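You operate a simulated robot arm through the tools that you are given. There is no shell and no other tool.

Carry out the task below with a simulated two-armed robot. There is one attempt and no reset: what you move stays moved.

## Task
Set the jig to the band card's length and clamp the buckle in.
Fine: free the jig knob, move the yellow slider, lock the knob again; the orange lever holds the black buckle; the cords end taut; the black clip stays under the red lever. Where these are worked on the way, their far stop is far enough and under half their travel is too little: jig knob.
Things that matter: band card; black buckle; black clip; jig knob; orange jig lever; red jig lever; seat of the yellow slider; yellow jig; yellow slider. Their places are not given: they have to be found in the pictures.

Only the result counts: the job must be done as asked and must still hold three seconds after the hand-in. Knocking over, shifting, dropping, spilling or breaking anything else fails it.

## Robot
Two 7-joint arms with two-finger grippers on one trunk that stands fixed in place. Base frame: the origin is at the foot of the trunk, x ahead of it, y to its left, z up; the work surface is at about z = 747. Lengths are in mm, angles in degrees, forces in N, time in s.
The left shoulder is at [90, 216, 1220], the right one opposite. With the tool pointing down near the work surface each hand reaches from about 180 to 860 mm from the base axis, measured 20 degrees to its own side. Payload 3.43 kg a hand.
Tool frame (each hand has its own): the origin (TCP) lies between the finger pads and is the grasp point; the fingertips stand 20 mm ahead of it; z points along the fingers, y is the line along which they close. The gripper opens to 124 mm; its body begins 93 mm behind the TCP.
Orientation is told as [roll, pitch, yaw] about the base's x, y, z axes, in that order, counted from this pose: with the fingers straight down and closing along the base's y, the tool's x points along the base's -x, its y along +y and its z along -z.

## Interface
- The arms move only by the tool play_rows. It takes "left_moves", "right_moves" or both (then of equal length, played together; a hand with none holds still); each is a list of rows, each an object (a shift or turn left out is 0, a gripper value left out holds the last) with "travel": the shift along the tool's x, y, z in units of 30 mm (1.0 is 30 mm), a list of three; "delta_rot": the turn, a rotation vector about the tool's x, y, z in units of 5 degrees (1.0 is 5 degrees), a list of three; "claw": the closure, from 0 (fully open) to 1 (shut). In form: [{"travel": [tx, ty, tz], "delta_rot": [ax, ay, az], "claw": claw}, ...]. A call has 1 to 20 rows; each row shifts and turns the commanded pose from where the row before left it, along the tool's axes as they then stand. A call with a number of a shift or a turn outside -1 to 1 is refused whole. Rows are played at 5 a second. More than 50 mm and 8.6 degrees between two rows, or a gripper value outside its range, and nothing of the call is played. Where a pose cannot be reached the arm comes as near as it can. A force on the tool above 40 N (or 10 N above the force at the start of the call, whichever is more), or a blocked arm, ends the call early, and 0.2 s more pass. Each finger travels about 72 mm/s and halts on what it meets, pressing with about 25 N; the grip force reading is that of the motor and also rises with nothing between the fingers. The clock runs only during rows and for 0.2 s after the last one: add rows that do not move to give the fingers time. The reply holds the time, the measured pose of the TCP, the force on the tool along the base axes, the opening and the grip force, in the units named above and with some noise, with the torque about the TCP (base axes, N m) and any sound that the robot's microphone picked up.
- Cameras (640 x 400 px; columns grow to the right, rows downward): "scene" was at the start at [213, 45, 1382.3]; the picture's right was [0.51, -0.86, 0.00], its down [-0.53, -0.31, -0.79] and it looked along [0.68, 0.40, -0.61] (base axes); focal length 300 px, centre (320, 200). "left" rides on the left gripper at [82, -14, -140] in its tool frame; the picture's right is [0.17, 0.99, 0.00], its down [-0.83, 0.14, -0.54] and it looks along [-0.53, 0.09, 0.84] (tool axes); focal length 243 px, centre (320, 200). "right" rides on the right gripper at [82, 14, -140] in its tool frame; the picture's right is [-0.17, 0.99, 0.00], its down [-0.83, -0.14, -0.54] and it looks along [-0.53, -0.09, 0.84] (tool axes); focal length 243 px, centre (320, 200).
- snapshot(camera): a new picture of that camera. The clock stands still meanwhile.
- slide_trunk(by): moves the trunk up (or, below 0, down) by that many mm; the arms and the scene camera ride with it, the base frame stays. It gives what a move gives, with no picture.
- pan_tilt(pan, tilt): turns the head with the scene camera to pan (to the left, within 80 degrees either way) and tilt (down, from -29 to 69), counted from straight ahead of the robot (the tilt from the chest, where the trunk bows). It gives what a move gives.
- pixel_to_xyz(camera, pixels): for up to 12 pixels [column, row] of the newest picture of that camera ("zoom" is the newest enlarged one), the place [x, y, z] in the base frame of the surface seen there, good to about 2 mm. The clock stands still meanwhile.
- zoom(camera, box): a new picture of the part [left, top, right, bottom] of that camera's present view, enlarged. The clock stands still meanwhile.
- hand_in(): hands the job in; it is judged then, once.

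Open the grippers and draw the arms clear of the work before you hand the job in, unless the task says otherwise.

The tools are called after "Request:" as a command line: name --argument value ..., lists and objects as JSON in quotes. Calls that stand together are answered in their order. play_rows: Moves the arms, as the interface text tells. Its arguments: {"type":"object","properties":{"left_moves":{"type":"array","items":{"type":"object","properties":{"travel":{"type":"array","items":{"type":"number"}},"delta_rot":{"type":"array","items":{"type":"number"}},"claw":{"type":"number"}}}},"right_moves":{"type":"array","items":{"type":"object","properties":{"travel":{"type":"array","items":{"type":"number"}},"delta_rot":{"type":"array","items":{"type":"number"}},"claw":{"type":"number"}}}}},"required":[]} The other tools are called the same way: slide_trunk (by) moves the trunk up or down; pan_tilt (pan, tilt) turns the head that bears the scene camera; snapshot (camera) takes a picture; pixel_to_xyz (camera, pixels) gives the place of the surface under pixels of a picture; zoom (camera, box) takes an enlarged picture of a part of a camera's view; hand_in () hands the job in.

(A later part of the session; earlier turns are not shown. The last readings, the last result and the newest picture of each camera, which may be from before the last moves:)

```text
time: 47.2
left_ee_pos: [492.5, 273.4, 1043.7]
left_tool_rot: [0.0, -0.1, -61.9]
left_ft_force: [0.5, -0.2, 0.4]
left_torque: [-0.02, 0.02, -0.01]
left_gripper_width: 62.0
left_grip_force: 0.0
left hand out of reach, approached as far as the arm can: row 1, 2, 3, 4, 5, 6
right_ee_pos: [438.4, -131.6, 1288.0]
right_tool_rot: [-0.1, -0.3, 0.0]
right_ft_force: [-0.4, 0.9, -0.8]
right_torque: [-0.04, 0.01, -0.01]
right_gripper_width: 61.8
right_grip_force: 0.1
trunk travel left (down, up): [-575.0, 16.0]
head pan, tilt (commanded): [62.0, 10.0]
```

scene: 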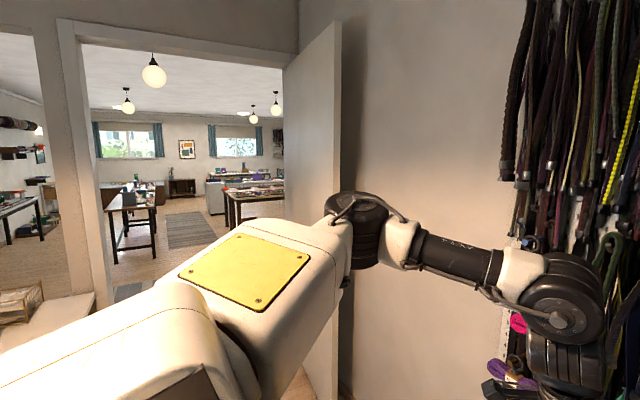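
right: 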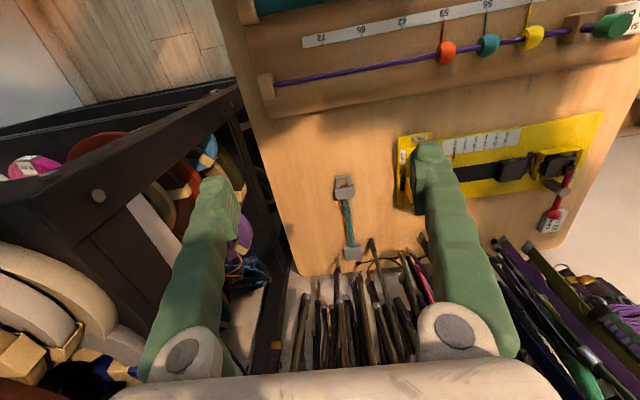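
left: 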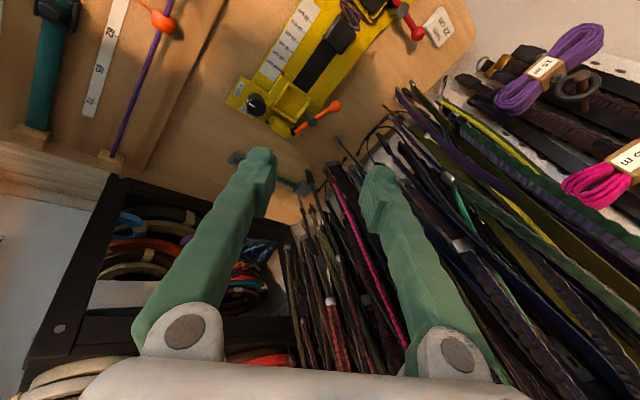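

The limit is now further out than before, so the elbow posture matters and is path dependent. I look at the arm posture now.

Request:
snapshot --camera "scene"

Request:
pixel_to_xyz --camera "scene" --pixels '[[320, 130], [345, 175], [400, 200], [470, 230], [540, 250], [160, 235], [235, 185], [80, 330]]'

```text
taken
```

scene: 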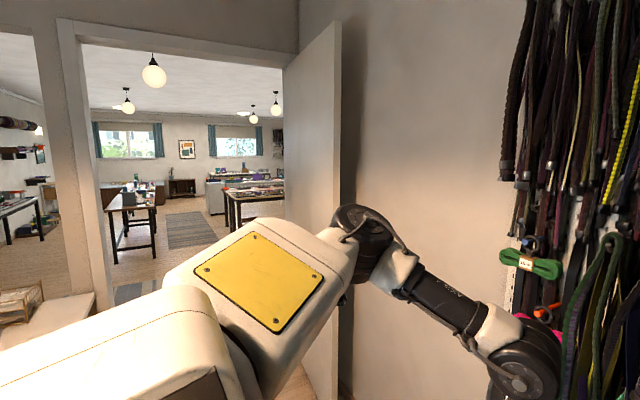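

```text
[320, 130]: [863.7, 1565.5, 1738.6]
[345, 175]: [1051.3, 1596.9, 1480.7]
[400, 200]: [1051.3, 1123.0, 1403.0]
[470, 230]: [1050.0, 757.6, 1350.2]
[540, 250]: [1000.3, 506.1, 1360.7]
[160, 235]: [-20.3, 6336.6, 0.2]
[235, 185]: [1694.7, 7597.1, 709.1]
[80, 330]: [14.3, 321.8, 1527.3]
```

I measure the actual arm pixels in this view (elbow ~(365,240), forearm (445,297), wrist (520,365)).

Request:
pixel_to_xyz --camera "scene" --pixels '[[365, 215], [375, 255], [400, 270], [445, 297], [500, 330], [520, 365], [260, 280], [330, 245], [130, 330], [210, 375], [290, 370], [518, 385]]'

```text
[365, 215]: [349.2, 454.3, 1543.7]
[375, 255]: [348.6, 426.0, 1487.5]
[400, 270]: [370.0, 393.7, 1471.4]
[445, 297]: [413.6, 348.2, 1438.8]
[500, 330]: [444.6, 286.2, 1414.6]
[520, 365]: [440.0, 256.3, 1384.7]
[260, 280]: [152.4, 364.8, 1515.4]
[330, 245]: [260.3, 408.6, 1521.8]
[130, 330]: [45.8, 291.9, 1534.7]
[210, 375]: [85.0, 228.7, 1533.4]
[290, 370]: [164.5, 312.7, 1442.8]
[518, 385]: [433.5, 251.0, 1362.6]
```

The upper arm seems unable to swing in further in this posture. I test whether the hand's yaw matters: turn the hand +90° in place (to yaw ≈ +28) and then go inward again.

Request:
play_rows --left_moves '[{"delta_rot": [0, 0, -1]}, {"delta_rot": [0, 0, -1]}, {"delta_rot": [0, 0, -1]}, {"delta_rot": [0, 0, -1]}, {"delta_rot": [0, 0, -1]}, {"delta_rot": [0, 0, -1]}, {"delta_rot": [0, 0, -1]}, {"delta_rot": [0, 0, -1]}, {"delta_rot": [0, 0, -1]}, {"delta_rot": [0, 0, -1]}, {"delta_rot": [0, 0, -1]}, {"delta_rot": [0, 0, -1]}, {"delta_rot": [0, 0, -1]}, {"delta_rot": [0, 0, -1]}, {"delta_rot": [0, 0, -1]}, {"delta_rot": [0, 0, -1]}, {"delta_rot": [0, 0, -1]}, {"delta_rot": [0, 0, -1]}, {"travel": [0, 0, 0]}]'

Request:
play_rows --left_moves '[{"travel": [0.3, -0.6, 0]}, {"travel": [0.3, -0.6, 0]}, {"travel": [0.3, -0.6, 0]}, {"travel": [0.3, -0.6, 0]}, {"travel": [0, 0, 0]}]'

Request:
snapshot --camera "scene"

```text
time: 51.2
left_ee_pos: [539.8, 326.0, 1057.9]
left_tool_rot: [0.0, 0.2, 27.9]
left_ft_force: [-1.0, -0.7, 0.7]
left_torque: [0.01, 0.05, 0.01]
left_gripper_width: 62.1
left_grip_force: 0.1
left hand out of reach, approached as far as the arm can: row 16, 17, 18
right_ee_pos: [438.5, -132.0, 1287.7]
right_tool_rot: [-0.1, -0.4, -0.1]
right_ft_force: [-0.2, 0.2, 0.9]
right_torque: [0.01, 0.01, -0.03]
right_gripper_width: 61.9
right_grip_force: 0.1
trunk travel left (down, up): [-575.0, 16.0]
head pan, tilt (commanded): [62.0, 10.0]
```

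```text
time: 52.4
left_ee_pos: [554.2, 305.5, 1083.9]
left_tool_rot: [-0.1, 0.2, 27.9]
left_ft_force: [-0.1, -0.5, 0.4]
left_torque: [0.0, 0.01, -0.04]
left_gripper_width: 61.8
left_grip_force: 0.1
left hand out of reach, approached as far as the arm can: row 1, 2, 3, 4
right_ee_pos: [438.7, -132.6, 1286.6]
right_tool_rot: [-0.2, -0.4, 0.0]
right_ft_force: [-0.2, -1.0, -0.7]
right_torque: [-0.03, 0.02, 0.01]
right_gripper_width: 62.3
right_grip_force: 0.1
trunk travel left (down, up): [-575.0, 16.0]
head pan, tilt (commanded): [62.0, 10.0]
```

```text
taken
```

scene: 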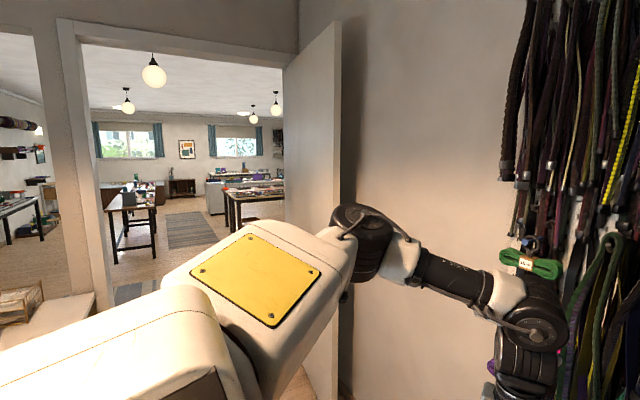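

Yaw does matter (positive yaw is worse). I turn the hand back to about −60 and on to −115, then try inward again there.

Request:
play_rows --left_moves '[{"delta_rot": [0, 0, 1]}, {"delta_rot": [0, 0, 1]}, {"delta_rot": [0, 0, 1]}, {"delta_rot": [0, 0, 1]}, {"delta_rot": [0, 0, 1]}, {"delta_rot": [0, 0, 1]}, {"delta_rot": [0, 0, 1]}, {"delta_rot": [0, 0, 1]}, {"delta_rot": [0, 0, 1]}, {"delta_rot": [0, 0, 1]}, {"delta_rot": [0, 0, 1]}, {"delta_rot": [0, 0, 1]}, {"delta_rot": [0, 0, 1]}, {"delta_rot": [0, 0, 1]}, {"delta_rot": [0, 0, 1]}, {"delta_rot": [0, 0, 1]}, {"delta_rot": [0, 0, 1]}, {"delta_rot": [0, 0, 1]}, {"travel": [0, 0, 0]}]'

Request:
play_rows --left_moves '[{"delta_rot": [0, 0, 1]}, {"delta_rot": [0, 0, 1]}, {"delta_rot": [0, 0, 1]}, {"delta_rot": [0, 0, 1]}, {"delta_rot": [0, 0, 1]}, {"delta_rot": [0, 0, 1]}, {"delta_rot": [0, 0, 1]}, {"delta_rot": [0, 0, 1]}, {"delta_rot": [0, 0, 1]}, {"delta_rot": [0, 0, 1]}, {"delta_rot": [0, 0, 1]}, {"travel": [0, 0, 0]}]'

```text
time: 56.4
left_ee_pos: [552.9, 303.8, 1084.6]
left_tool_rot: [0.1, 0.0, -61.9]
left_ft_force: [0.3, 0.4, 0.2]
left_torque: [0.04, -0.01, -0.01]
left_gripper_width: 62.3
left_grip_force: 0.1
right_ee_pos: [437.8, -133.2, 1286.5]
right_tool_rot: [-0.1, -0.3, 0.0]
right_ft_force: [-0.7, 0.0, 0.5]
right_torque: [-0.02, 0.04, 0.01]
right_gripper_width: 61.9
right_grip_force: 0.0
trunk travel left (down, up): [-575.0, 16.0]
head pan, tilt (commanded): [62.0, 10.0]
```

```text
time: 59.0
left_ee_pos: [552.5, 305.8, 1083.8]
left_tool_rot: [0.0, 0.0, -117.0]
left_ft_force: [0.1, -0.2, -0.3]
left_torque: [0.0, -0.02, -0.02]
left_gripper_width: 61.8
left_grip_force: 0.0
right_ee_pos: [437.2, -132.8, 1286.7]
right_tool_rot: [-0.1, -0.4, 0.0]
right_ft_force: [-0.6, 0.0, 0.0]
right_torque: [0.01, 0.0, -0.01]
right_gripper_width: 61.9
right_grip_force: 0.2
trunk travel left (down, up): [-575.0, 16.0]
head pan, tilt (commanded): [62.0, 10.0]
```

At yaw −117 no complaint. Now I try inward (−y) 100 mm from here.

Request:
play_rows --left_moves '[{"travel": [-0.594, 0.303, 0]}, {"travel": [-0.594, 0.303, 0]}, {"travel": [-0.594, 0.303, 0]}, {"travel": [-0.594, 0.303, 0]}, {"travel": [-0.594, 0.303, 0]}, {"travel": [0, 0, 0]}]'

Request:
play_rows --left_moves '[{"travel": [0, 0, 0.9]}, {"travel": [0, 0, 0.9]}, {"travel": [0, 0, 0.9]}, {"travel": [0, 0, 0.9]}, {"travel": [0, 0, 0]}]'

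Request:
snapshot --camera "scene"

```text
time: 60.4
left_ee_pos: [508.7, 257.7, 1103.6]
left_tool_rot: [0.2, -0.2, -116.8]
left_ft_force: [-0.2, 0.5, -0.3]
left_torque: [-0.03, 0.01, -0.01]
left_gripper_width: 62.2
left_grip_force: 0.0
left hand out of reach, approached as far as the arm can: row 1, 2, 3, 4, 5
right_ee_pos: [439.3, -133.0, 1285.6]
right_tool_rot: [-0.1, -0.4, 0.0]
right_ft_force: [-1.1, -0.5, -0.7]
right_torque: [0.05, 0.02, 0.0]
right_gripper_width: 61.7
right_grip_force: 0.1
trunk travel left (down, up): [-575.0, 16.0]
head pan, tilt (commanded): [62.0, 10.0]
```

```text
time: 61.6
left_ee_pos: [488.1, 288.8, 1015.7]
left_tool_rot: [0.2, -0.3, -116.8]
left_ft_force: [-0.5, -0.2, 0.8]
left_torque: [-0.01, -0.02, 0.02]
left_gripper_width: 62.0
left_grip_force: 0.0
left hand out of reach, approached as far as the arm can: row 1, 2, 3, 4
right_ee_pos: [437.9, -133.1, 1286.7]
right_tool_rot: [-0.1, -0.3, 0.0]
right_ft_force: [0.3, 0.0, 0.1]
right_torque: [-0.02, -0.01, -0.01]
right_gripper_width: 62.3
right_grip_force: 0.0
trunk travel left (down, up): [-575.0, 16.0]
head pan, tilt (commanded): [62.0, 10.0]
```

```text
taken
```

scene: 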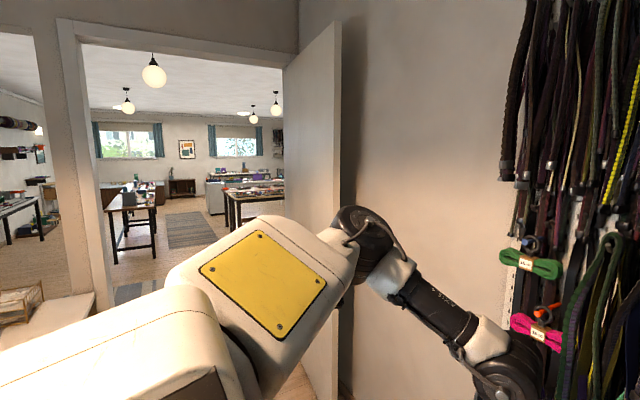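

The elbow stays at about (355,470) each time, as if something blocks the upper arm from swinging in — maybe the panned head. I pan the head straight/right and try the inward move again.

Request:
pan_tilt --pan -20 --tilt 35

Request:
play_rows --left_moves '[{"travel": [-0.594, 0.303, -0.3]}, {"travel": [-0.594, 0.303, -0.3]}, {"travel": [-0.594, 0.303, -0.3]}, {"travel": [-0.594, 0.303, -0.3]}, {"travel": [-0.594, 0.303, -0.3]}, {"travel": [-0.594, 0.303, -0.3]}, {"travel": [-0.594, 0.303, -0.3]}, {"travel": [0, 0, 0]}]'

```text
time: 63.2
left_ee_pos: [487.1, 289.4, 1015.1]
left_tool_rot: [0.2, -0.2, -116.8]
left_ft_force: [-0.1, -0.3, 0.3]
left_torque: [0.02, 0.01, 0.03]
left_gripper_width: 61.9
left_grip_force: 0.2
right_ee_pos: [438.3, -132.8, 1286.8]
right_tool_rot: [-0.1, -0.3, 0.0]
right_ft_force: [0.5, -0.1, 0.1]
right_torque: [-0.02, 0.04, 0.03]
right_gripper_width: 61.8
right_grip_force: 0.1
trunk travel left (down, up): [-575.0, 16.0]
head pan, tilt (commanded): [-20.0, 35.0]
```

```text
time: 65.0
left_ee_pos: [452.2, 224.1, 1111.3]
left_tool_rot: [0.2, -0.2, -116.8]
left_ft_force: [-0.2, 0.2, -0.5]
left_torque: [0.01, 0.0, 0.01]
left_gripper_width: 61.9
left_grip_force: 0.1
left hand out of reach, approached as far as the arm can: row 1, 2, 3, 4, 5, 6, 7
right_ee_pos: [437.8, -132.2, 1287.3]
right_tool_rot: [-0.1, -0.3, 0.0]
right_ft_force: [0.6, 0.2, 0.0]
right_torque: [0.03, -0.01, 0.0]
right_gripper_width: 62.0
right_grip_force: 0.0
trunk travel left (down, up): [-575.0, 16.0]
head pan, tilt (commanded): [-20.0, 35.0]
```

Still the same limit. I move the left hand off the limit (outward and up), and lower the trunk back by 200, then work out the right arm's reach low over the table instead.

Request:
play_rows --left_moves '[{"travel": [0.5, -0.5, 0]}, {"travel": [0.5, -0.5, 0]}, {"travel": [0.6, -0.3, 0]}, {"travel": [0.6, -0.3, 0]}, {"travel": [0.6, -0.3, 0]}, {"travel": [0.6, -0.3, 0]}, {"travel": [0.6, -0.3, 0]}, {"travel": [0, 0, 0]}]'

Request:
slide_trunk --by -200

Request:
snapshot --camera "scene"

```text
time: 66.8
left_ee_pos: [439.0, 365.6, 1110.1]
left_tool_rot: [-0.2, 0.1, -116.7]
left_ft_force: [-0.4, -0.3, -0.1]
left_torque: [-0.02, 0.04, 0.0]
left_gripper_width: 61.9
left_grip_force: 0.0
right_ee_pos: [439.2, -132.3, 1286.8]
right_tool_rot: [-0.1, -0.4, 0.0]
right_ft_force: [-0.6, 0.2, -0.2]
right_torque: [0.01, 0.02, -0.01]
right_gripper_width: 61.9
right_grip_force: 0.1
trunk travel left (down, up): [-575.0, 16.0]
head pan, tilt (commanded): [-20.0, 35.0]
```

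```text
time: 68.9
left_ee_pos: [440.6, 364.7, 910.6]
left_tool_rot: [0.0, 0.0, -116.8]
left_ft_force: [-0.5, 0.5, 0.3]
left_torque: [-0.03, -0.03, 0.01]
left_gripper_width: 61.9
left_grip_force: 0.1
right_ee_pos: [438.2, -133.8, 1087.5]
right_tool_rot: [-0.2, -0.3, 0.1]
right_ft_force: [-0.3, -0.3, -0.4]
right_torque: [0.01, 0.0, -0.03]
right_gripper_width: 61.8
right_grip_force: 0.1
trunk travel left (down, up): [-375.0, 216.0]
head pan, tilt (commanded): [-20.0, 35.0]
```

```text
taken
```

scene: 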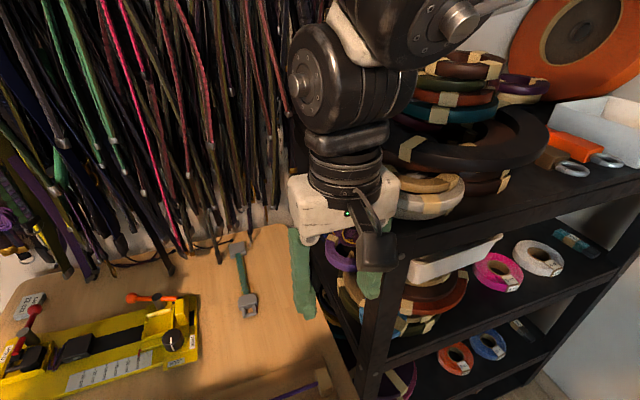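

Trunk is back at default and both arms came along properly. I test the left arm low: down to z≈860 at (440,365), then diagonally forward and inward towards (600,230).

Request:
play_rows --left_moves '[{"travel": [0, 0, 0.8]}, {"travel": [0, 0, 0.8]}, {"travel": [0.3, 0.6, 0]}, {"travel": [0.3, 0.6, 0]}, {"travel": [0.3, 0.6, 0]}, {"travel": [0.3, 0.6, 0]}, {"travel": [0.3, 0.6, 0]}, {"travel": [0.3, 0.6, 0]}, {"travel": [0, 0, 0]}]'

```text
time: 70.9
left_ee_pos: [561.4, 365.5, 862.6]
left_tool_rot: [0.0, 0.0, -116.7]
left_ft_force: [-0.7, 0.6, 0.6]
left_torque: [-0.01, -0.01, -0.03]
left_gripper_width: 61.7
left_grip_force: 0.0
right_ee_pos: [437.7, -132.9, 1087.9]
right_tool_rot: [-0.1, -0.3, 0.1]
right_ft_force: [-0.9, -0.9, -0.4]
right_torque: [0.02, -0.01, -0.01]
right_gripper_width: 61.8
right_grip_force: 0.1
trunk travel left (down, up): [-375.0, 216.0]
head pan, tilt (commanded): [-20.0, 35.0]
```

No complaint: at (561,365,863). Now inward in 20 mm steps.

Request:
play_rows --left_moves '[{"travel": [-0.594, 0.303, 0]}, {"travel": [-0.594, 0.303, 0]}, {"travel": [-0.594, 0.303, 0]}, {"travel": [-0.594, 0.303, 0]}, {"travel": [-0.594, 0.303, 0]}, {"travel": [-0.594, 0.303, 0]}, {"travel": [-0.594, 0.303, 0]}, {"travel": [-0.594, 0.303, 0]}, {"travel": [0, 0, 0]}]'

Request:
pan_tilt --pan 40 --tilt 20

Request:
snapshot --camera "scene"

```text
time: 72.9
left_ee_pos: [548.3, 227.8, 861.6]
left_tool_rot: [0.1, -0.2, -116.8]
left_ft_force: [0.2, 0.3, -0.5]
left_torque: [-0.01, -0.03, -0.01]
left_gripper_width: 61.9
left_grip_force: 0.0
left hand out of reach, approached as far as the arm can: row 7, 8
right_ee_pos: [438.9, -132.6, 1086.8]
right_tool_rot: [-0.1, -0.3, 0.0]
right_ft_force: [0.3, -0.5, -0.2]
right_torque: [0.0, 0.01, 0.0]
right_gripper_width: 62.1
right_grip_force: 0.1
trunk travel left (down, up): [-375.0, 216.0]
head pan, tilt (commanded): [-20.0, 35.0]
```

```text
time: 74.2
left_ee_pos: [548.9, 226.8, 863.3]
left_tool_rot: [0.0, -0.2, -116.9]
left_ft_force: [0.3, 0.9, 0.3]
left_torque: [0.02, 0.03, 0.0]
left_gripper_width: 62.0
left_grip_force: 0.0
right_ee_pos: [438.5, -132.6, 1086.7]
right_tool_rot: [-0.1, -0.3, 0.0]
right_ft_force: [-0.7, 0.0, 0.0]
right_torque: [0.01, 0.0, 0.01]
right_gripper_width: 61.7
right_grip_force: 0.1
trunk travel left (down, up): [-375.0, 216.0]
head pan, tilt (commanded): [40.0, 20.0]
```

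```text
taken
```

scene: 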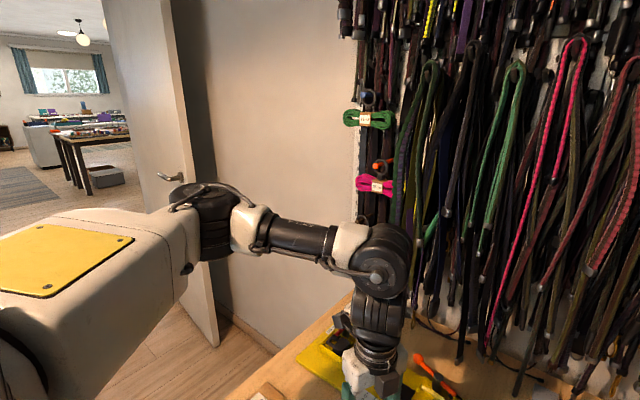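

The low boundary is again near (548,227). The picture suggests the left arm sits in a "flipped" shoulder posture. I look straight down at the shoulders to see how both arms sit relative to the trunk.

Request:
pan_tilt --pan 80 --tilt 50

Request:
snapshot --camera "scene"

Request:
pan_tilt --pan -80 --tilt 50

Request:
snapshot --camera "scene"

```text
time: 75.3
left_ee_pos: [549.1, 227.3, 863.9]
left_tool_rot: [0.1, -0.2, -116.8]
left_ft_force: [-0.2, -0.7, -0.2]
left_torque: [-0.03, 0.01, 0.0]
left_gripper_width: 61.7
left_grip_force: 0.1
right_ee_pos: [437.9, -132.6, 1087.7]
right_tool_rot: [-0.2, -0.3, 0.0]
right_ft_force: [-0.4, -0.2, 0.9]
right_torque: [0.03, 0.0, 0.03]
right_gripper_width: 61.9
right_grip_force: 0.0
trunk travel left (down, up): [-375.0, 216.0]
head pan, tilt (commanded): [80.0, 50.0]
```

```text
taken
```

scene: 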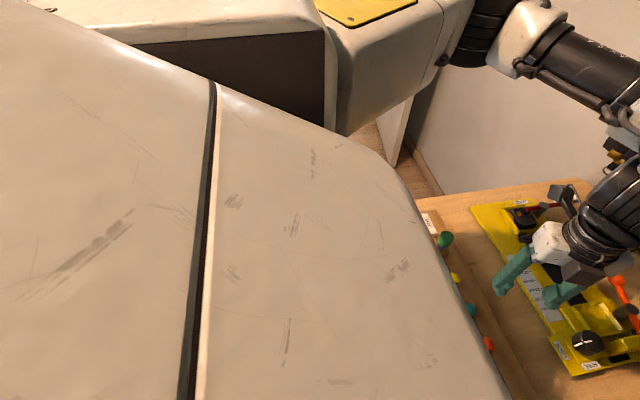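

```text
time: 77.8
left_ee_pos: [548.9, 225.6, 863.4]
left_tool_rot: [0.1, -0.3, -116.7]
left_ft_force: [-0.8, -0.5, 0.4]
left_torque: [0.03, -0.02, -0.01]
left_gripper_width: 61.7
left_grip_force: 0.1
right_ee_pos: [439.0, -132.3, 1087.0]
right_tool_rot: [-0.2, -0.3, 0.0]
right_ft_force: [0.4, -0.3, 0.5]
right_torque: [0.01, -0.01, -0.01]
right_gripper_width: 62.0
right_grip_force: 0.1
trunk travel left (down, up): [-375.0, 216.0]
head pan, tilt (commanded): [-80.0, 50.0]
```

```text
taken
```

scene: 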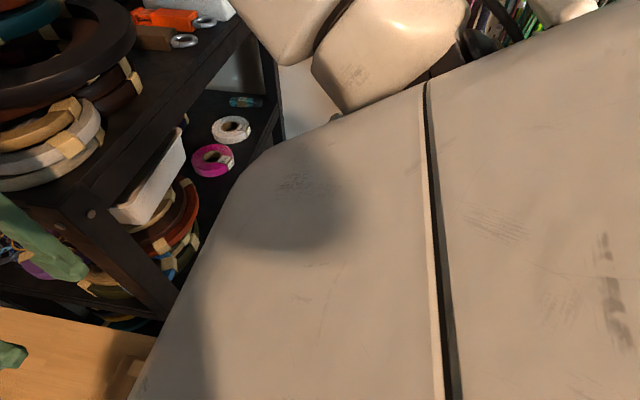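

I compare the two shoulders: left view at pan 65 and right view at pan −65, sampling the first-link shells to see whether the arms are mirrored or flipped.

Request:
pan_tilt --pan 70 --tilt 30

Request:
snapshot --camera "scene"

Request:
pixel_to_xyz --camera "scene" --pixels '[[20, 200], [100, 200], [200, 200], [20, 120], [100, 120], [200, 120], [260, 120], [50, 60], [150, 60], [250, 60], [300, 60], [350, 60]]'

Request:
pan_tilt --pan -70 --tilt 30

Request:
snapshot --camera "scene"

Request:
pixel_to_xyz --camera "scene" --pixels '[[620, 200], [540, 200], [440, 200], [620, 120], [540, 120], [440, 120], [380, 120], [590, 60], [490, 60], [390, 60], [340, 60], [290, 60]]'

```text
time: 80.1
left_ee_pos: [548.8, 225.8, 862.1]
left_tool_rot: [0.2, -0.2, -116.8]
left_ft_force: [-0.6, 0.7, -0.8]
left_torque: [0.02, -0.01, 0.02]
left_gripper_width: 61.8
left_grip_force: 0.1
right_ee_pos: [438.7, -132.7, 1087.1]
right_tool_rot: [-0.1, -0.3, 0.0]
right_ft_force: [-0.2, -0.2, 0.3]
right_torque: [-0.01, -0.03, 0.01]
right_gripper_width: 62.0
right_grip_force: 0.1
trunk travel left (down, up): [-375.0, 216.0]
head pan, tilt (commanded): [70.0, 30.0]
```

```text
taken
```

scene: 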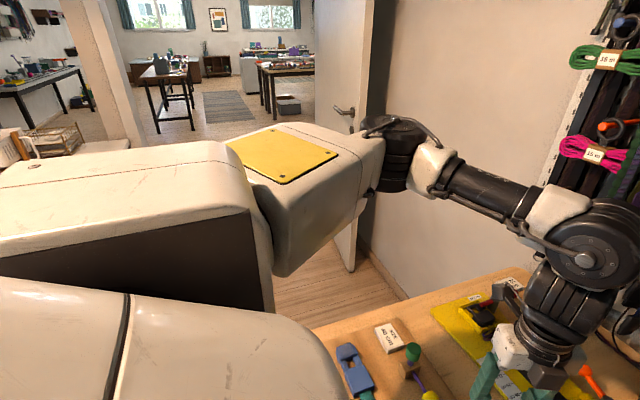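

```text
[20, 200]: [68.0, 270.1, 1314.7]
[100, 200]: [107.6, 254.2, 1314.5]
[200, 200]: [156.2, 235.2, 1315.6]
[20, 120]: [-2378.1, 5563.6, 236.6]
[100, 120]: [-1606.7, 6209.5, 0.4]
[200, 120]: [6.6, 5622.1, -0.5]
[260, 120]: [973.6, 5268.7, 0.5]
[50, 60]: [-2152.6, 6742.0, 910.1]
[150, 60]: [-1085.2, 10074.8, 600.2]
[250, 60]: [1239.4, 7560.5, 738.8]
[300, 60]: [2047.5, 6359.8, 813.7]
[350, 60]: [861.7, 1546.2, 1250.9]
```

```text
time: 82.3
left_ee_pos: [547.9, 226.7, 862.9]
left_tool_rot: [0.2, -0.1, -116.7]
left_ft_force: [0.3, -0.3, 0.1]
left_torque: [0.01, 0.01, 0.0]
left_gripper_width: 61.9
left_grip_force: 0.0
right_ee_pos: [438.1, -133.5, 1087.5]
right_tool_rot: [-0.1, -0.3, 0.0]
right_ft_force: [-0.6, 0.2, -0.8]
right_torque: [0.0, 0.02, 0.02]
right_gripper_width: 62.1
right_grip_force: 0.1
trunk travel left (down, up): [-375.0, 216.0]
head pan, tilt (commanded): [-70.0, 30.0]
```

```text
taken
```

scene: 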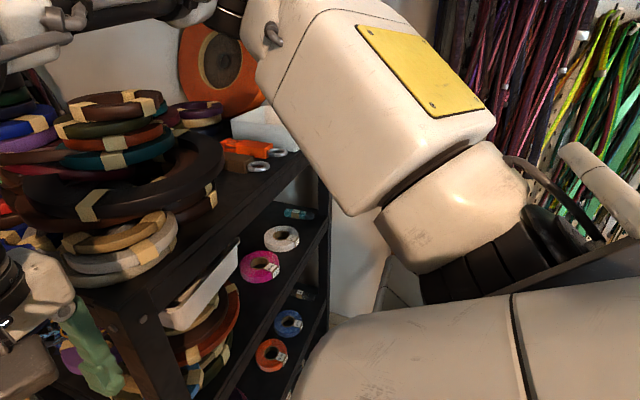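

```text
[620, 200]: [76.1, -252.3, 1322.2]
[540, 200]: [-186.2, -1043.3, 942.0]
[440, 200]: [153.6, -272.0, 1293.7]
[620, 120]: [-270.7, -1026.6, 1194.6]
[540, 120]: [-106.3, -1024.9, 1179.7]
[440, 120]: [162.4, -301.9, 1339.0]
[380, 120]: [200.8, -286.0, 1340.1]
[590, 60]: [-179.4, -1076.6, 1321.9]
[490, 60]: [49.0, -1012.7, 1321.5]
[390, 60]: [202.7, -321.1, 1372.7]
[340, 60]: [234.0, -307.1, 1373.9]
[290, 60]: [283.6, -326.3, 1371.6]
```

The shoulders do differ: the right bracket sits behind its black ring joint, the left bracket points forward. I sample the right shoulder's ring stack and bracket more closely.

Request:
pixel_to_xyz --camera "scene" --pixels '[[445, 285], [490, 262], [520, 245], [550, 225], [575, 245], [595, 165], [630, 200], [600, 262], [450, 210], [510, 180], [400, 245], [420, 170]]'

Request:
zoom --camera "scene" --box '[360, 100, 640, 320]'

```text
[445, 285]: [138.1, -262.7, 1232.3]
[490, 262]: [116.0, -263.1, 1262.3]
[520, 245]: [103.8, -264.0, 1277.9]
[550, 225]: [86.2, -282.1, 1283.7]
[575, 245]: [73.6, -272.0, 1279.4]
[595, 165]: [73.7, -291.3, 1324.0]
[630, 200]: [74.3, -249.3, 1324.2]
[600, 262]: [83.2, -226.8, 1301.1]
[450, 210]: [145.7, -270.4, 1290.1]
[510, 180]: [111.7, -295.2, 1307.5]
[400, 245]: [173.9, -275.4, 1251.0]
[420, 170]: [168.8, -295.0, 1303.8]
```

```text
1.82 times, centred on (500, 210) of scene
```

zoom: 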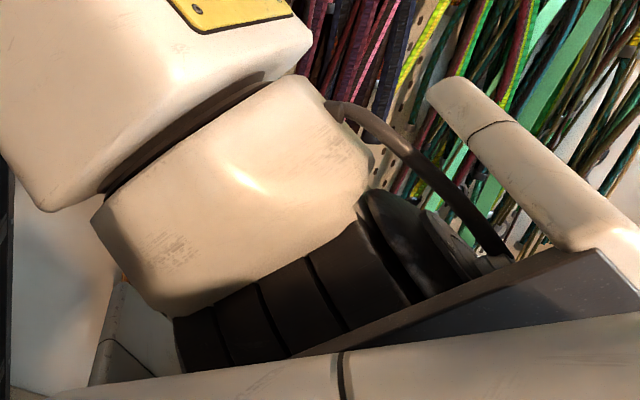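

I look at the left shoulder in the same enlarged way to compare bracket and ring joint.

Request:
pan_tilt --pan 70 --tilt 30

Request:
zoom --camera "scene" --box '[0, 100, 320, 320]'

Request:
pixel_to_xyz --camera "scene" --pixels '[[60, 170], [150, 160], [230, 160], [240, 200], [20, 235], [120, 240], [220, 240], [20, 265], [120, 275], [230, 290], [260, 240], [255, 180]]'

```text
time: 84.6
left_ee_pos: [548.1, 225.9, 863.1]
left_tool_rot: [0.1, -0.2, -116.7]
left_ft_force: [-0.3, -0.7, 0.5]
left_torque: [-0.02, 0.01, -0.04]
left_gripper_width: 62.0
left_grip_force: 0.1
right_ee_pos: [437.9, -132.7, 1086.7]
right_tool_rot: [-0.1, -0.3, 0.0]
right_ft_force: [-0.4, 0.1, -0.7]
right_torque: [-0.02, -0.01, -0.01]
right_gripper_width: 61.9
right_grip_force: 0.1
trunk travel left (down, up): [-375.0, 216.0]
head pan, tilt (commanded): [70.0, 30.0]
```

```text
1.82 times, centred on (160, 210) of scene
```

zoom: 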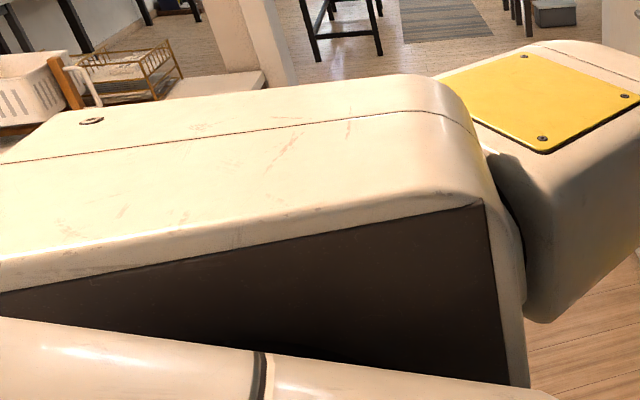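

```text
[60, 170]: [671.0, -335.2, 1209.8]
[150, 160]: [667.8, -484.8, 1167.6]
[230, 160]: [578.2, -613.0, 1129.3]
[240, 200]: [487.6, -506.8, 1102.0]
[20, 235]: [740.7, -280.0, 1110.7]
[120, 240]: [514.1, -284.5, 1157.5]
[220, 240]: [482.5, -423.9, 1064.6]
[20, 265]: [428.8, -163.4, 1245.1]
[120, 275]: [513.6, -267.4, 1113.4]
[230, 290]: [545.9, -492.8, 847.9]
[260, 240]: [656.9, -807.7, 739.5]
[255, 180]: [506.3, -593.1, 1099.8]
```

The left shoulder bracket is closed towards the front (turned about 180° compared with the right one), so the left arm is in a flipped shoulder posture that blocks inward reach. To unflip it I must swing the elbow out sideways, so I check the free space on the robot's left.

Request:
pan_tilt --pan 80 --tilt 15

Request:
snapshot --camera "scene"

Request:
pixel_to_xyz --camera "scene" --pixels '[[30, 200], [60, 260], [100, 230], [150, 220], [200, 240], [260, 210], [300, 150], [330, 100], [250, 290], [380, 330], [50, 100], [180, 100]]'

```text
time: 85.3
left_ee_pos: [547.3, 226.8, 863.3]
left_tool_rot: [0.0, -0.2, -116.8]
left_ft_force: [0.3, 0.0, 0.3]
left_torque: [-0.02, 0.01, 0.01]
left_gripper_width: 62.0
left_grip_force: 0.0
right_ee_pos: [439.2, -132.7, 1088.3]
right_tool_rot: [-0.1, -0.3, 0.1]
right_ft_force: [-0.3, -0.6, -1.0]
right_torque: [0.01, 0.0, 0.02]
right_gripper_width: 61.9
right_grip_force: 0.1
trunk travel left (down, up): [-375.0, 216.0]
head pan, tilt (commanded): [80.0, 15.0]
```

```text
taken
```

scene: 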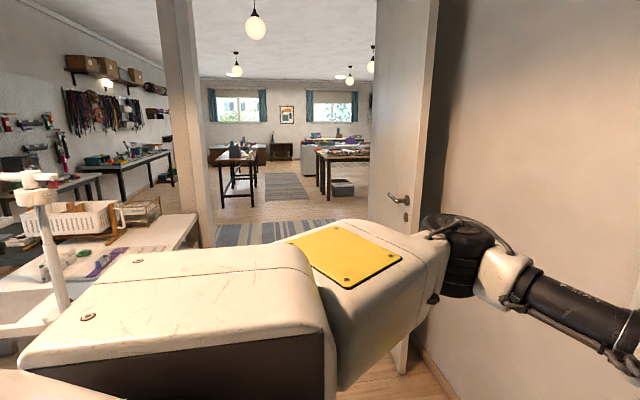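

```text
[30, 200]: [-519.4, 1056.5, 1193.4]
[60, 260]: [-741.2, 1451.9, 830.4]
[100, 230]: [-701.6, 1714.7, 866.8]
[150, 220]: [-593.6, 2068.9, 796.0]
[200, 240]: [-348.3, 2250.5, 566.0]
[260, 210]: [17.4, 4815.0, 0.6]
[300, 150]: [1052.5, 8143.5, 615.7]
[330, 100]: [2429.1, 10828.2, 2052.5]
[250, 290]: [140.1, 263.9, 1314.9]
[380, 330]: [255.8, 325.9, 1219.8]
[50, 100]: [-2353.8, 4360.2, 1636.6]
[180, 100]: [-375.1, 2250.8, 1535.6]
```

There is free room on the robot's left (nothing nearer than the bench at x≈−350…−700). I first take the left hand up and outward to (440,400,1000), then turn it back to yaw 0.

Request:
play_rows --left_moves '[{"travel": [0.5, -0.833, -0.65]}, {"travel": [0.5, -0.833, -0.65]}, {"travel": [0.5, -0.833, -0.65]}, {"travel": [0.5, -0.833, -0.65]}, {"travel": [0.5, -0.833, -0.65]}, {"travel": [0.5, -0.833, -0.65]}, {"travel": [0.5, -0.833, -0.65]}, {"travel": [0, 0, 0]}]'

Request:
play_rows --left_moves '[{"delta_rot": [0, 0, -1]}, {"delta_rot": [0, 0, -1]}, {"delta_rot": [0, 0, -1]}, {"delta_rot": [0, 0, -1]}, {"delta_rot": [0, 0, -1]}, {"delta_rot": [0, 0, -1]}, {"delta_rot": [0, 0, -1]}, {"delta_rot": [0, 0, -1]}, {"delta_rot": [0, 0, -1]}, {"delta_rot": [0, 0, -1]}, {"delta_rot": [0, 0, -1]}, {"delta_rot": [0, 0, -1]}, {"delta_rot": [0, 0, -1]}, {"delta_rot": [0, 0, -1]}, {"delta_rot": [0, 0, -1]}, {"delta_rot": [0, 0, -1]}, {"delta_rot": [0, 0, -1]}, {"delta_rot": [0, 0, -1]}, {"delta_rot": [0, 0, -1]}, {"delta_rot": [0, 0, -1]}]'

Request:
play_rows --left_moves '[{"delta_rot": [0, 0, -1]}, {"delta_rot": [0, 0, -1]}, {"delta_rot": [0, 0, -1]}, {"delta_rot": [0, 0, -0.36]}, {"travel": [0, 0, 0]}]'

```text
time: 87.2
left_ee_pos: [442.1, 400.1, 1001.7]
left_tool_rot: [-0.1, 0.0, -116.9]
left_ft_force: [0.5, -0.7, -0.3]
left_torque: [0.02, 0.05, 0.02]
left_gripper_width: 62.2
left_grip_force: 0.0
right_ee_pos: [439.5, -133.0, 1085.2]
right_tool_rot: [-0.1, -0.3, 0.0]
right_ft_force: [0.5, -0.7, 1.0]
right_torque: [0.04, 0.01, 0.01]
right_gripper_width: 62.2
right_grip_force: 0.0
trunk travel left (down, up): [-375.0, 216.0]
head pan, tilt (commanded): [80.0, 15.0]
```

```text
time: 91.3
left_ee_pos: [442.7, 397.7, 1001.6]
left_tool_rot: [0.1, 0.1, -16.6]
left_ft_force: [-0.3, -0.9, -0.1]
left_torque: [-0.03, 0.02, 0.02]
left_gripper_width: 62.0
left_grip_force: 0.1
right_ee_pos: [439.3, -132.1, 1086.4]
right_tool_rot: [0.0, -0.3, 0.0]
right_ft_force: [-1.1, 0.9, -0.3]
right_torque: [-0.02, 0.01, -0.03]
right_gripper_width: 62.0
right_grip_force: 0.1
trunk travel left (down, up): [-375.0, 216.0]
head pan, tilt (commanded): [80.0, 15.0]
```

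```text
time: 92.5
left_ee_pos: [441.6, 398.4, 999.7]
left_tool_rot: [-0.1, 0.1, 0.0]
left_ft_force: [0.1, 0.3, -0.3]
left_torque: [0.0, 0.01, 0.02]
left_gripper_width: 62.0
left_grip_force: 0.0
right_ee_pos: [438.8, -132.2, 1088.3]
right_tool_rot: [-0.1, -0.3, 0.0]
right_ft_force: [-0.7, -0.8, -0.1]
right_torque: [0.02, 0.03, -0.03]
right_gripper_width: 62.3
right_grip_force: 0.1
trunk travel left (down, up): [-375.0, 216.0]
head pan, tilt (commanded): [80.0, 15.0]
```

Both fine. I raise the trunk 210 mm for clearance, then swing the left hand out sideways to about (330,720,1180).

Request:
slide_trunk --by 210

Request:
play_rows --left_moves '[{"travel": [0.311, 0.894, 0.083]}, {"travel": [0.311, 0.894, 0.083]}, {"travel": [0.311, 0.894, 0.083]}, {"travel": [0.311, 0.894, 0.083]}, {"travel": [0.311, 0.894, 0.083]}, {"travel": [0.311, 0.894, 0.083]}, {"travel": [0.311, 0.894, 0.083]}, {"travel": [0.311, 0.894, 0.083]}, {"travel": [0.311, 0.894, 0.083]}, {"travel": [0.311, 0.894, 0.083]}, {"travel": [0.311, 0.894, 0.083]}, {"travel": [0.311, 0.894, 0.083]}, {"travel": [0, 0, 0]}]'

Request:
snapshot --camera "scene"

```text
time: 94.8
left_ee_pos: [443.1, 398.2, 1208.8]
left_tool_rot: [-0.1, 0.2, 0.1]
left_ft_force: [-1.0, 0.1, 0.6]
left_torque: [0.0, 0.04, 0.0]
left_gripper_width: 61.9
left_grip_force: 0.1
right_ee_pos: [438.7, -133.4, 1295.5]
right_tool_rot: [-0.1, -0.2, 0.0]
right_ft_force: [0.1, -0.2, 1.2]
right_torque: [0.02, 0.01, -0.02]
right_gripper_width: 61.8
right_grip_force: 0.0
trunk travel left (down, up): [-585.0, 6.0]
head pan, tilt (commanded): [80.0, 15.0]
```

```text
time: 97.6
left_ee_pos: [331.2, 721.1, 1180.1]
left_tool_rot: [0.0, 0.1, 0.1]
left_ft_force: [0.5, -0.2, 0.3]
left_torque: [-0.03, 0.02, 0.0]
left_gripper_width: 61.9
left_grip_force: 0.1
right_ee_pos: [439.6, -132.7, 1295.8]
right_tool_rot: [-0.1, -0.3, 0.0]
right_ft_force: [0.3, -0.9, 0.2]
right_torque: [-0.02, 0.0, 0.0]
right_gripper_width: 62.0
right_grip_force: 0.1
trunk travel left (down, up): [-585.0, 6.0]
head pan, tilt (commanded): [80.0, 15.0]
```

```text
taken
```

scene: 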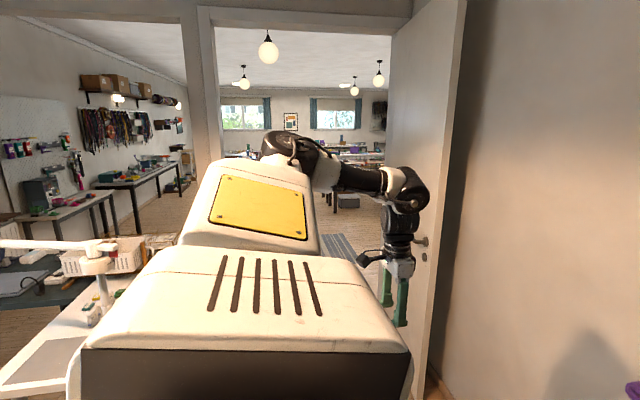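

I check how near the bench and its lamp (left of picture) are before swinging further.

Request:
pixel_to_xyz --camera "scene" --pixels '[[60, 370], [90, 310], [20, 243], [95, 250], [110, 295], [160, 245], [285, 145], [350, 178], [400, 190], [395, 225], [240, 210], [400, 240]]'

```text
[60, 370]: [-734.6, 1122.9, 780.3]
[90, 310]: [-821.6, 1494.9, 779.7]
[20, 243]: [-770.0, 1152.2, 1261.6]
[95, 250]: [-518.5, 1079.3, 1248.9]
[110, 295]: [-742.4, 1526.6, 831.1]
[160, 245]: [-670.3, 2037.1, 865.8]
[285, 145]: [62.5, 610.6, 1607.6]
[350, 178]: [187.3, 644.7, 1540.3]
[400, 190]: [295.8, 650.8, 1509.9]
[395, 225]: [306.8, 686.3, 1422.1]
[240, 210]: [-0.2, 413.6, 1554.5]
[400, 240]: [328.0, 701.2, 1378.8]
```

The bench lamp is at (−518,1079), far enough. The elbow now points out and up with the bracket turned; next I stretch the arm sideways and lower it, so the upper arm passes through straight-sideways to below.

Request:
play_rows --left_moves '[{"travel": [0.754, 0.454, 0.75]}, {"travel": [0.754, 0.454, 0.75]}, {"travel": [0.754, 0.454, 0.75]}, {"travel": [0.754, 0.454, 0.75]}, {"travel": [0.754, 0.454, 0.75]}, {"travel": [0.754, 0.454, 0.75]}, {"travel": [0.754, 0.454, 0.75]}, {"travel": [0.754, 0.454, 0.75]}, {"travel": [0, 0, 0]}]'

Request:
snapshot --camera "scene"

```text
time: 99.6
left_ee_pos: [149.8, 827.9, 1000.2]
left_tool_rot: [0.0, 0.0, 0.1]
left_ft_force: [0.3, -0.2, -0.3]
left_torque: [0.05, 0.03, 0.01]
left_gripper_width: 61.7
left_grip_force: 0.0
right_ee_pos: [438.6, -132.7, 1298.2]
right_tool_rot: [-0.1, -0.3, 0.0]
right_ft_force: [0.0, 0.5, -0.2]
right_torque: [-0.01, -0.02, 0.03]
right_gripper_width: 61.9
right_grip_force: 0.1
trunk travel left (down, up): [-585.0, 6.0]
head pan, tilt (commanded): [80.0, 15.0]
```

```text
taken
```

scene: 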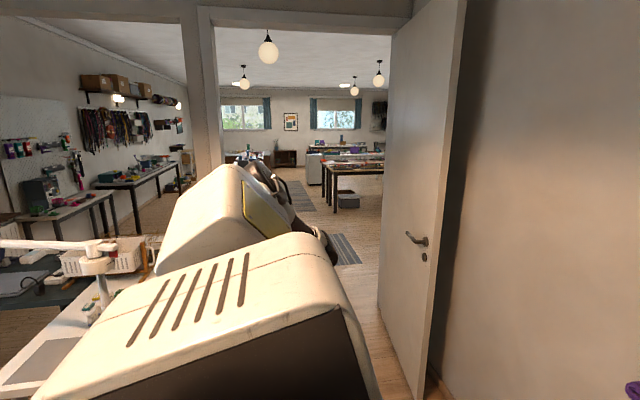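

The arm is nearly stretched sideways now. I measure the elbow and continue lowering in small steps.

Request:
pixel_to_xyz --camera "scene" --pixels '[[265, 175], [280, 200], [300, 225], [330, 245], [240, 200], [200, 210], [180, 300], [280, 270], [340, 320], [100, 360]]'

Request:
play_rows --left_moves '[{"travel": [0, -0.3, 0.8]}, {"travel": [0, -0.3, 0.8]}, {"travel": [0, -0.3, 0.8]}, {"travel": [0, -0.3, 0.8]}, {"travel": [0, 0, 0]}]'

Request:
snapshot --camera "scene"

```text
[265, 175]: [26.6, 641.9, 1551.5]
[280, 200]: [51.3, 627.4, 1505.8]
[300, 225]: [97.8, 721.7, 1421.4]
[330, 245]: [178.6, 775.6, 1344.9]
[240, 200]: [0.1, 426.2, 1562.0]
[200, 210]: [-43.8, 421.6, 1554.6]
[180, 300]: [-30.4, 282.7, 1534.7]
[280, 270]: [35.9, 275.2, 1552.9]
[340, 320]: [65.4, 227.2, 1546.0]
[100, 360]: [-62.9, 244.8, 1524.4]
```

```text
time: 100.8
left_ee_pos: [150.1, 792.8, 904.8]
left_tool_rot: [0.0, 0.1, 0.0]
left_ft_force: [-0.7, 0.7, -0.4]
left_torque: [-0.02, 0.02, -0.04]
left_gripper_width: 62.2
left_grip_force: 0.0
right_ee_pos: [438.7, -133.2, 1296.7]
right_tool_rot: [-0.1, -0.3, 0.1]
right_ft_force: [0.9, -0.1, 0.0]
right_torque: [-0.01, 0.04, -0.03]
right_gripper_width: 61.9
right_grip_force: 0.0
trunk travel left (down, up): [-585.0, 6.0]
head pan, tilt (commanded): [80.0, 15.0]
```

```text
taken
```

scene: 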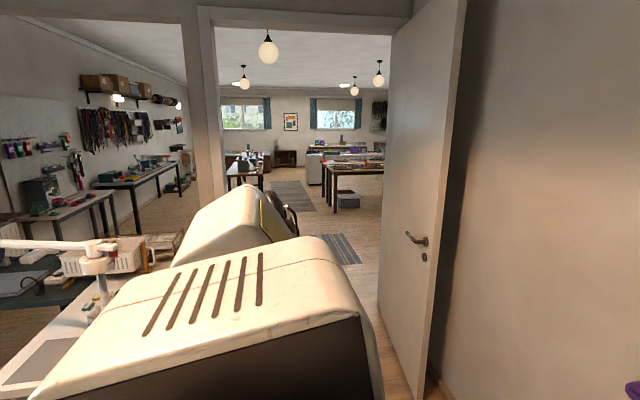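

The upper arm is coming down towards horizontal. I continue lowering along the arc.

Request:
play_rows --left_moves '[{"travel": [0, -0.4, 0.8]}, {"travel": [0, -0.4, 0.8]}, {"travel": [0, -0.4, 0.8]}, {"travel": [0, -0.5, 0.8]}, {"travel": [0, -0.5, 0.8]}, {"travel": [0, -0.5, 0.8]}, {"travel": [0, 0, 0]}]'

Request:
snapshot --camera "scene"

Request:
pixel_to_xyz --camera "scene" --pixels '[[265, 215], [275, 225], [290, 235], [230, 220], [200, 230], [180, 300], [280, 270], [340, 320], [270, 205], [300, 240]]'

```text
time: 102.4
left_ee_pos: [148.2, 711.1, 762.0]
left_tool_rot: [0.0, 0.0, -0.1]
left_ft_force: [0.6, 0.9, 0.1]
left_torque: [0.01, -0.01, 0.01]
left_gripper_width: 62.3
left_grip_force: 0.0
right_ee_pos: [438.4, -133.2, 1297.4]
right_tool_rot: [-0.1, -0.2, 0.0]
right_ft_force: [0.3, 0.3, 0.3]
right_torque: [0.04, -0.03, 0.0]
right_gripper_width: 61.9
right_grip_force: 0.1
trunk travel left (down, up): [-585.0, 6.0]
head pan, tilt (commanded): [80.0, 15.0]
```

```text
taken
```

scene: 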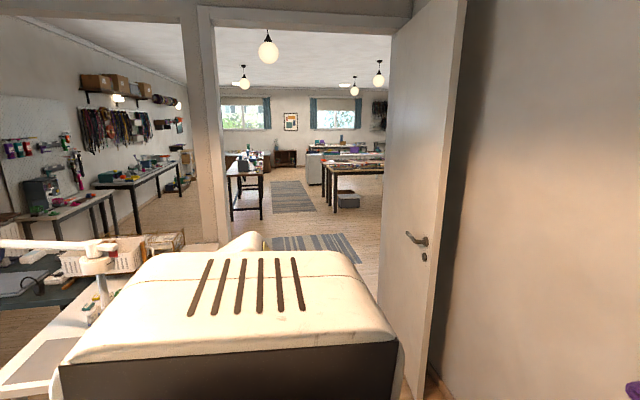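

```text
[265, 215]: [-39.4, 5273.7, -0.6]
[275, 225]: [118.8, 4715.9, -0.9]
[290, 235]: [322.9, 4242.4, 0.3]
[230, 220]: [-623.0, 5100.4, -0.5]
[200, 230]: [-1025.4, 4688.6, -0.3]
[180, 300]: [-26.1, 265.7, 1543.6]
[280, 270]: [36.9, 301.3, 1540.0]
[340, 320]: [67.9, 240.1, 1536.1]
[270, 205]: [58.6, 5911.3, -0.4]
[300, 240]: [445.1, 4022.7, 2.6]
```

The upper arm has dropped below the bracket, which is now closed at the top – the right side to unflip. I look down to verify the arm before swinging it forward.

Request:
pan_tilt --pan 75 --tilt 45

Request:
snapshot --camera "scene"

```text
time: 103.3
left_ee_pos: [150.0, 711.5, 761.7]
left_tool_rot: [-0.1, 0.1, 0.0]
left_ft_force: [0.5, 0.4, 0.1]
left_torque: [-0.01, 0.01, -0.03]
left_gripper_width: 62.1
left_grip_force: 0.2
right_ee_pos: [436.9, -132.0, 1297.4]
right_tool_rot: [-0.1, -0.3, 0.1]
right_ft_force: [0.4, -0.1, -0.3]
right_torque: [0.02, 0.01, 0.03]
right_gripper_width: 62.0
right_grip_force: 0.0
trunk travel left (down, up): [-585.0, 6.0]
head pan, tilt (commanded): [75.0, 45.0]
```

```text
taken
```

scene: 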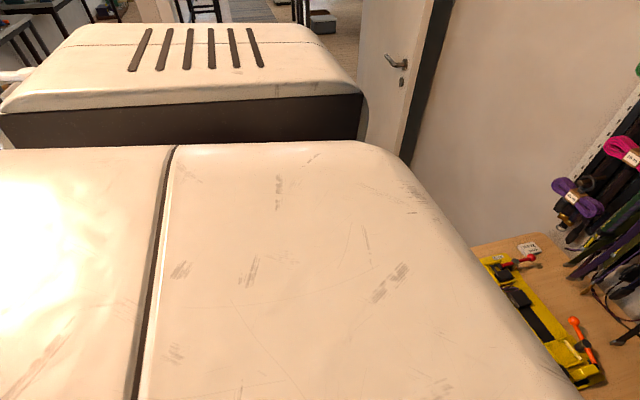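

I swing the hand forward, staying outside the table's left edge (y≈530) until it is high enough.

Request:
play_rows --left_moves '[{"travel": [-0.833, -0.117, -0.21]}, {"travel": [-0.833, -0.117, -0.21]}, {"travel": [-0.833, -0.117, -0.21]}, {"travel": [-0.833, -0.117, -0.21]}, {"travel": [-0.833, -0.117, -0.21]}, {"travel": [-0.833, -0.117, -0.21]}, {"travel": [0, 0, 0]}]'

Request:
play_rows --left_moves '[{"travel": [-0.8, -0.467, -0.533]}, {"travel": [-0.8, -0.467, -0.533]}, {"travel": [-0.8, -0.467, -0.533]}, {"travel": [-0.8, -0.467, -0.533]}, {"travel": [-0.8, -0.467, -0.533]}, {"travel": [0, 0, 0]}]'

Request:
pan_tilt --pan 75 --tilt 25

Request:
snapshot --camera "scene"

```text
time: 105.0
left_ee_pos: [299.8, 690.5, 799.8]
left_tool_rot: [0.0, 0.0, 0.0]
left_ft_force: [-0.4, -1.1, -0.5]
left_torque: [0.0, 0.0, 0.01]
left_gripper_width: 62.1
left_grip_force: 0.0
right_ee_pos: [438.3, -132.2, 1297.6]
right_tool_rot: [-0.2, -0.3, 0.0]
right_ft_force: [0.0, 0.3, -0.1]
right_torque: [0.02, -0.02, 0.0]
right_gripper_width: 62.1
right_grip_force: 0.0
trunk travel left (down, up): [-585.0, 6.0]
head pan, tilt (commanded): [75.0, 45.0]
```

```text
time: 106.3
left_ee_pos: [418.5, 621.7, 876.8]
left_tool_rot: [0.0, 0.1, 0.1]
left_ft_force: [-0.8, 0.2, 0.3]
left_torque: [0.01, -0.01, 0.01]
left_gripper_width: 62.0
left_grip_force: 0.1
right_ee_pos: [437.8, -132.0, 1298.1]
right_tool_rot: [-0.2, -0.3, 0.0]
right_ft_force: [0.1, 0.2, -0.8]
right_torque: [-0.02, -0.04, -0.01]
right_gripper_width: 62.0
right_grip_force: 0.0
trunk travel left (down, up): [-585.0, 6.0]
head pan, tilt (commanded): [75.0, 45.0]
```

```text
time: 107.2
left_ee_pos: [418.9, 621.7, 877.3]
left_tool_rot: [0.0, 0.1, 0.0]
left_ft_force: [-0.1, -0.1, 0.8]
left_torque: [0.02, -0.01, 0.0]
left_gripper_width: 61.9
left_grip_force: 0.1
right_ee_pos: [438.9, -132.3, 1297.5]
right_tool_rot: [-0.1, -0.2, 0.0]
right_ft_force: [0.7, -0.4, 0.9]
right_torque: [0.01, -0.03, 0.01]
right_gripper_width: 61.8
right_grip_force: 0.0
trunk travel left (down, up): [-585.0, 6.0]
head pan, tilt (commanded): [75.0, 25.0]
```

```text
taken
```

scene: 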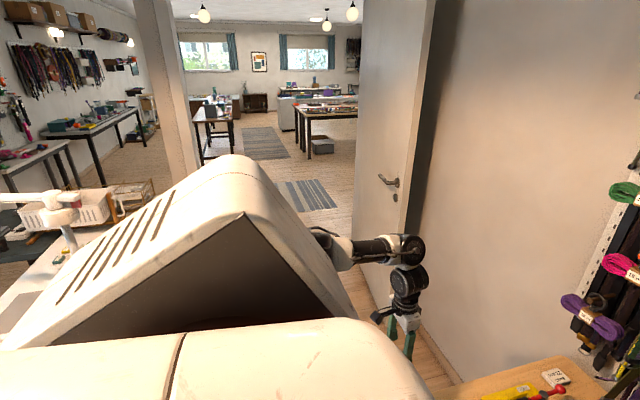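

The bracket's closed side now faces up-and-back: the left arm is unflipping. I bring the hand forward/inward over the table at z≈950.

Request:
play_rows --left_moves '[{"travel": [-0.481, -0.819, -0.348]}, {"travel": [-0.481, -0.819, -0.348]}, {"travel": [-0.481, -0.819, -0.348]}, {"travel": [-0.481, -0.819, -0.348]}, {"travel": [-0.481, -0.819, -0.348]}, {"travel": [-0.481, -0.819, -0.348]}, {"travel": [-0.481, -0.819, -0.348]}, {"travel": [0, 0, 0]}]'

Request:
play_rows --left_moves '[{"travel": [-0.4, -0.7, 0]}, {"travel": [-0.4, -0.7, 0]}, {"travel": [-0.4, -0.7, 0]}, {"travel": [-0.4, -0.7, 0]}, {"travel": [-0.4, -0.7, 0]}, {"travel": [-0.4, -0.7, 0]}, {"travel": [-0.4, -0.7, 0]}, {"travel": [-0.4, -0.7, 0]}, {"travel": [-0.4, -0.7, 0]}, {"travel": [-0.4, -0.7, 0]}, {"travel": [0, 0, 0]}]'

Request:
snapshot --camera "scene"

```text
time: 109.0
left_ee_pos: [520.7, 451.9, 949.3]
left_tool_rot: [0.0, 0.2, 0.0]
left_ft_force: [0.5, -0.9, 0.0]
left_torque: [-0.03, -0.03, -0.03]
left_gripper_width: 61.9
left_grip_force: 0.0
right_ee_pos: [438.3, -132.5, 1297.6]
right_tool_rot: [0.0, -0.3, 0.0]
right_ft_force: [-1.0, 0.5, -1.0]
right_torque: [-0.02, 0.02, -0.01]
right_gripper_width: 62.0
right_grip_force: 0.0
trunk travel left (down, up): [-585.0, 6.0]
head pan, tilt (commanded): [75.0, 25.0]
```

```text
time: 111.4
left_ee_pos: [639.5, 240.0, 950.2]
left_tool_rot: [0.0, 0.1, 0.0]
left_ft_force: [-0.1, 0.3, 0.1]
left_torque: [0.0, -0.03, 0.0]
left_gripper_width: 61.9
left_grip_force: 0.0
right_ee_pos: [438.2, -131.6, 1298.0]
right_tool_rot: [-0.1, -0.3, 0.1]
right_ft_force: [0.9, 0.2, 1.0]
right_torque: [0.0, -0.01, 0.02]
right_gripper_width: 61.8
right_grip_force: 0.1
trunk travel left (down, up): [-585.0, 6.0]
head pan, tilt (commanded): [75.0, 25.0]
```

```text
taken
```

scene: 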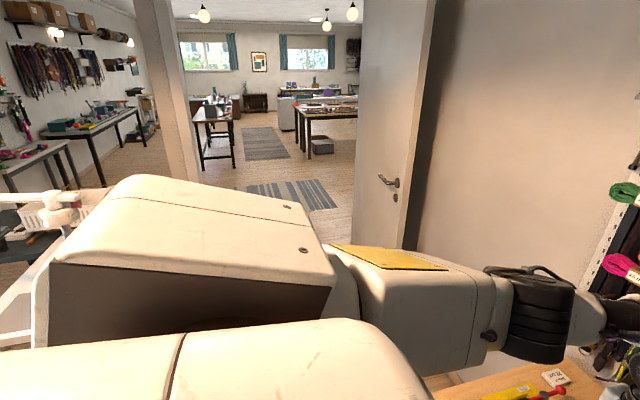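

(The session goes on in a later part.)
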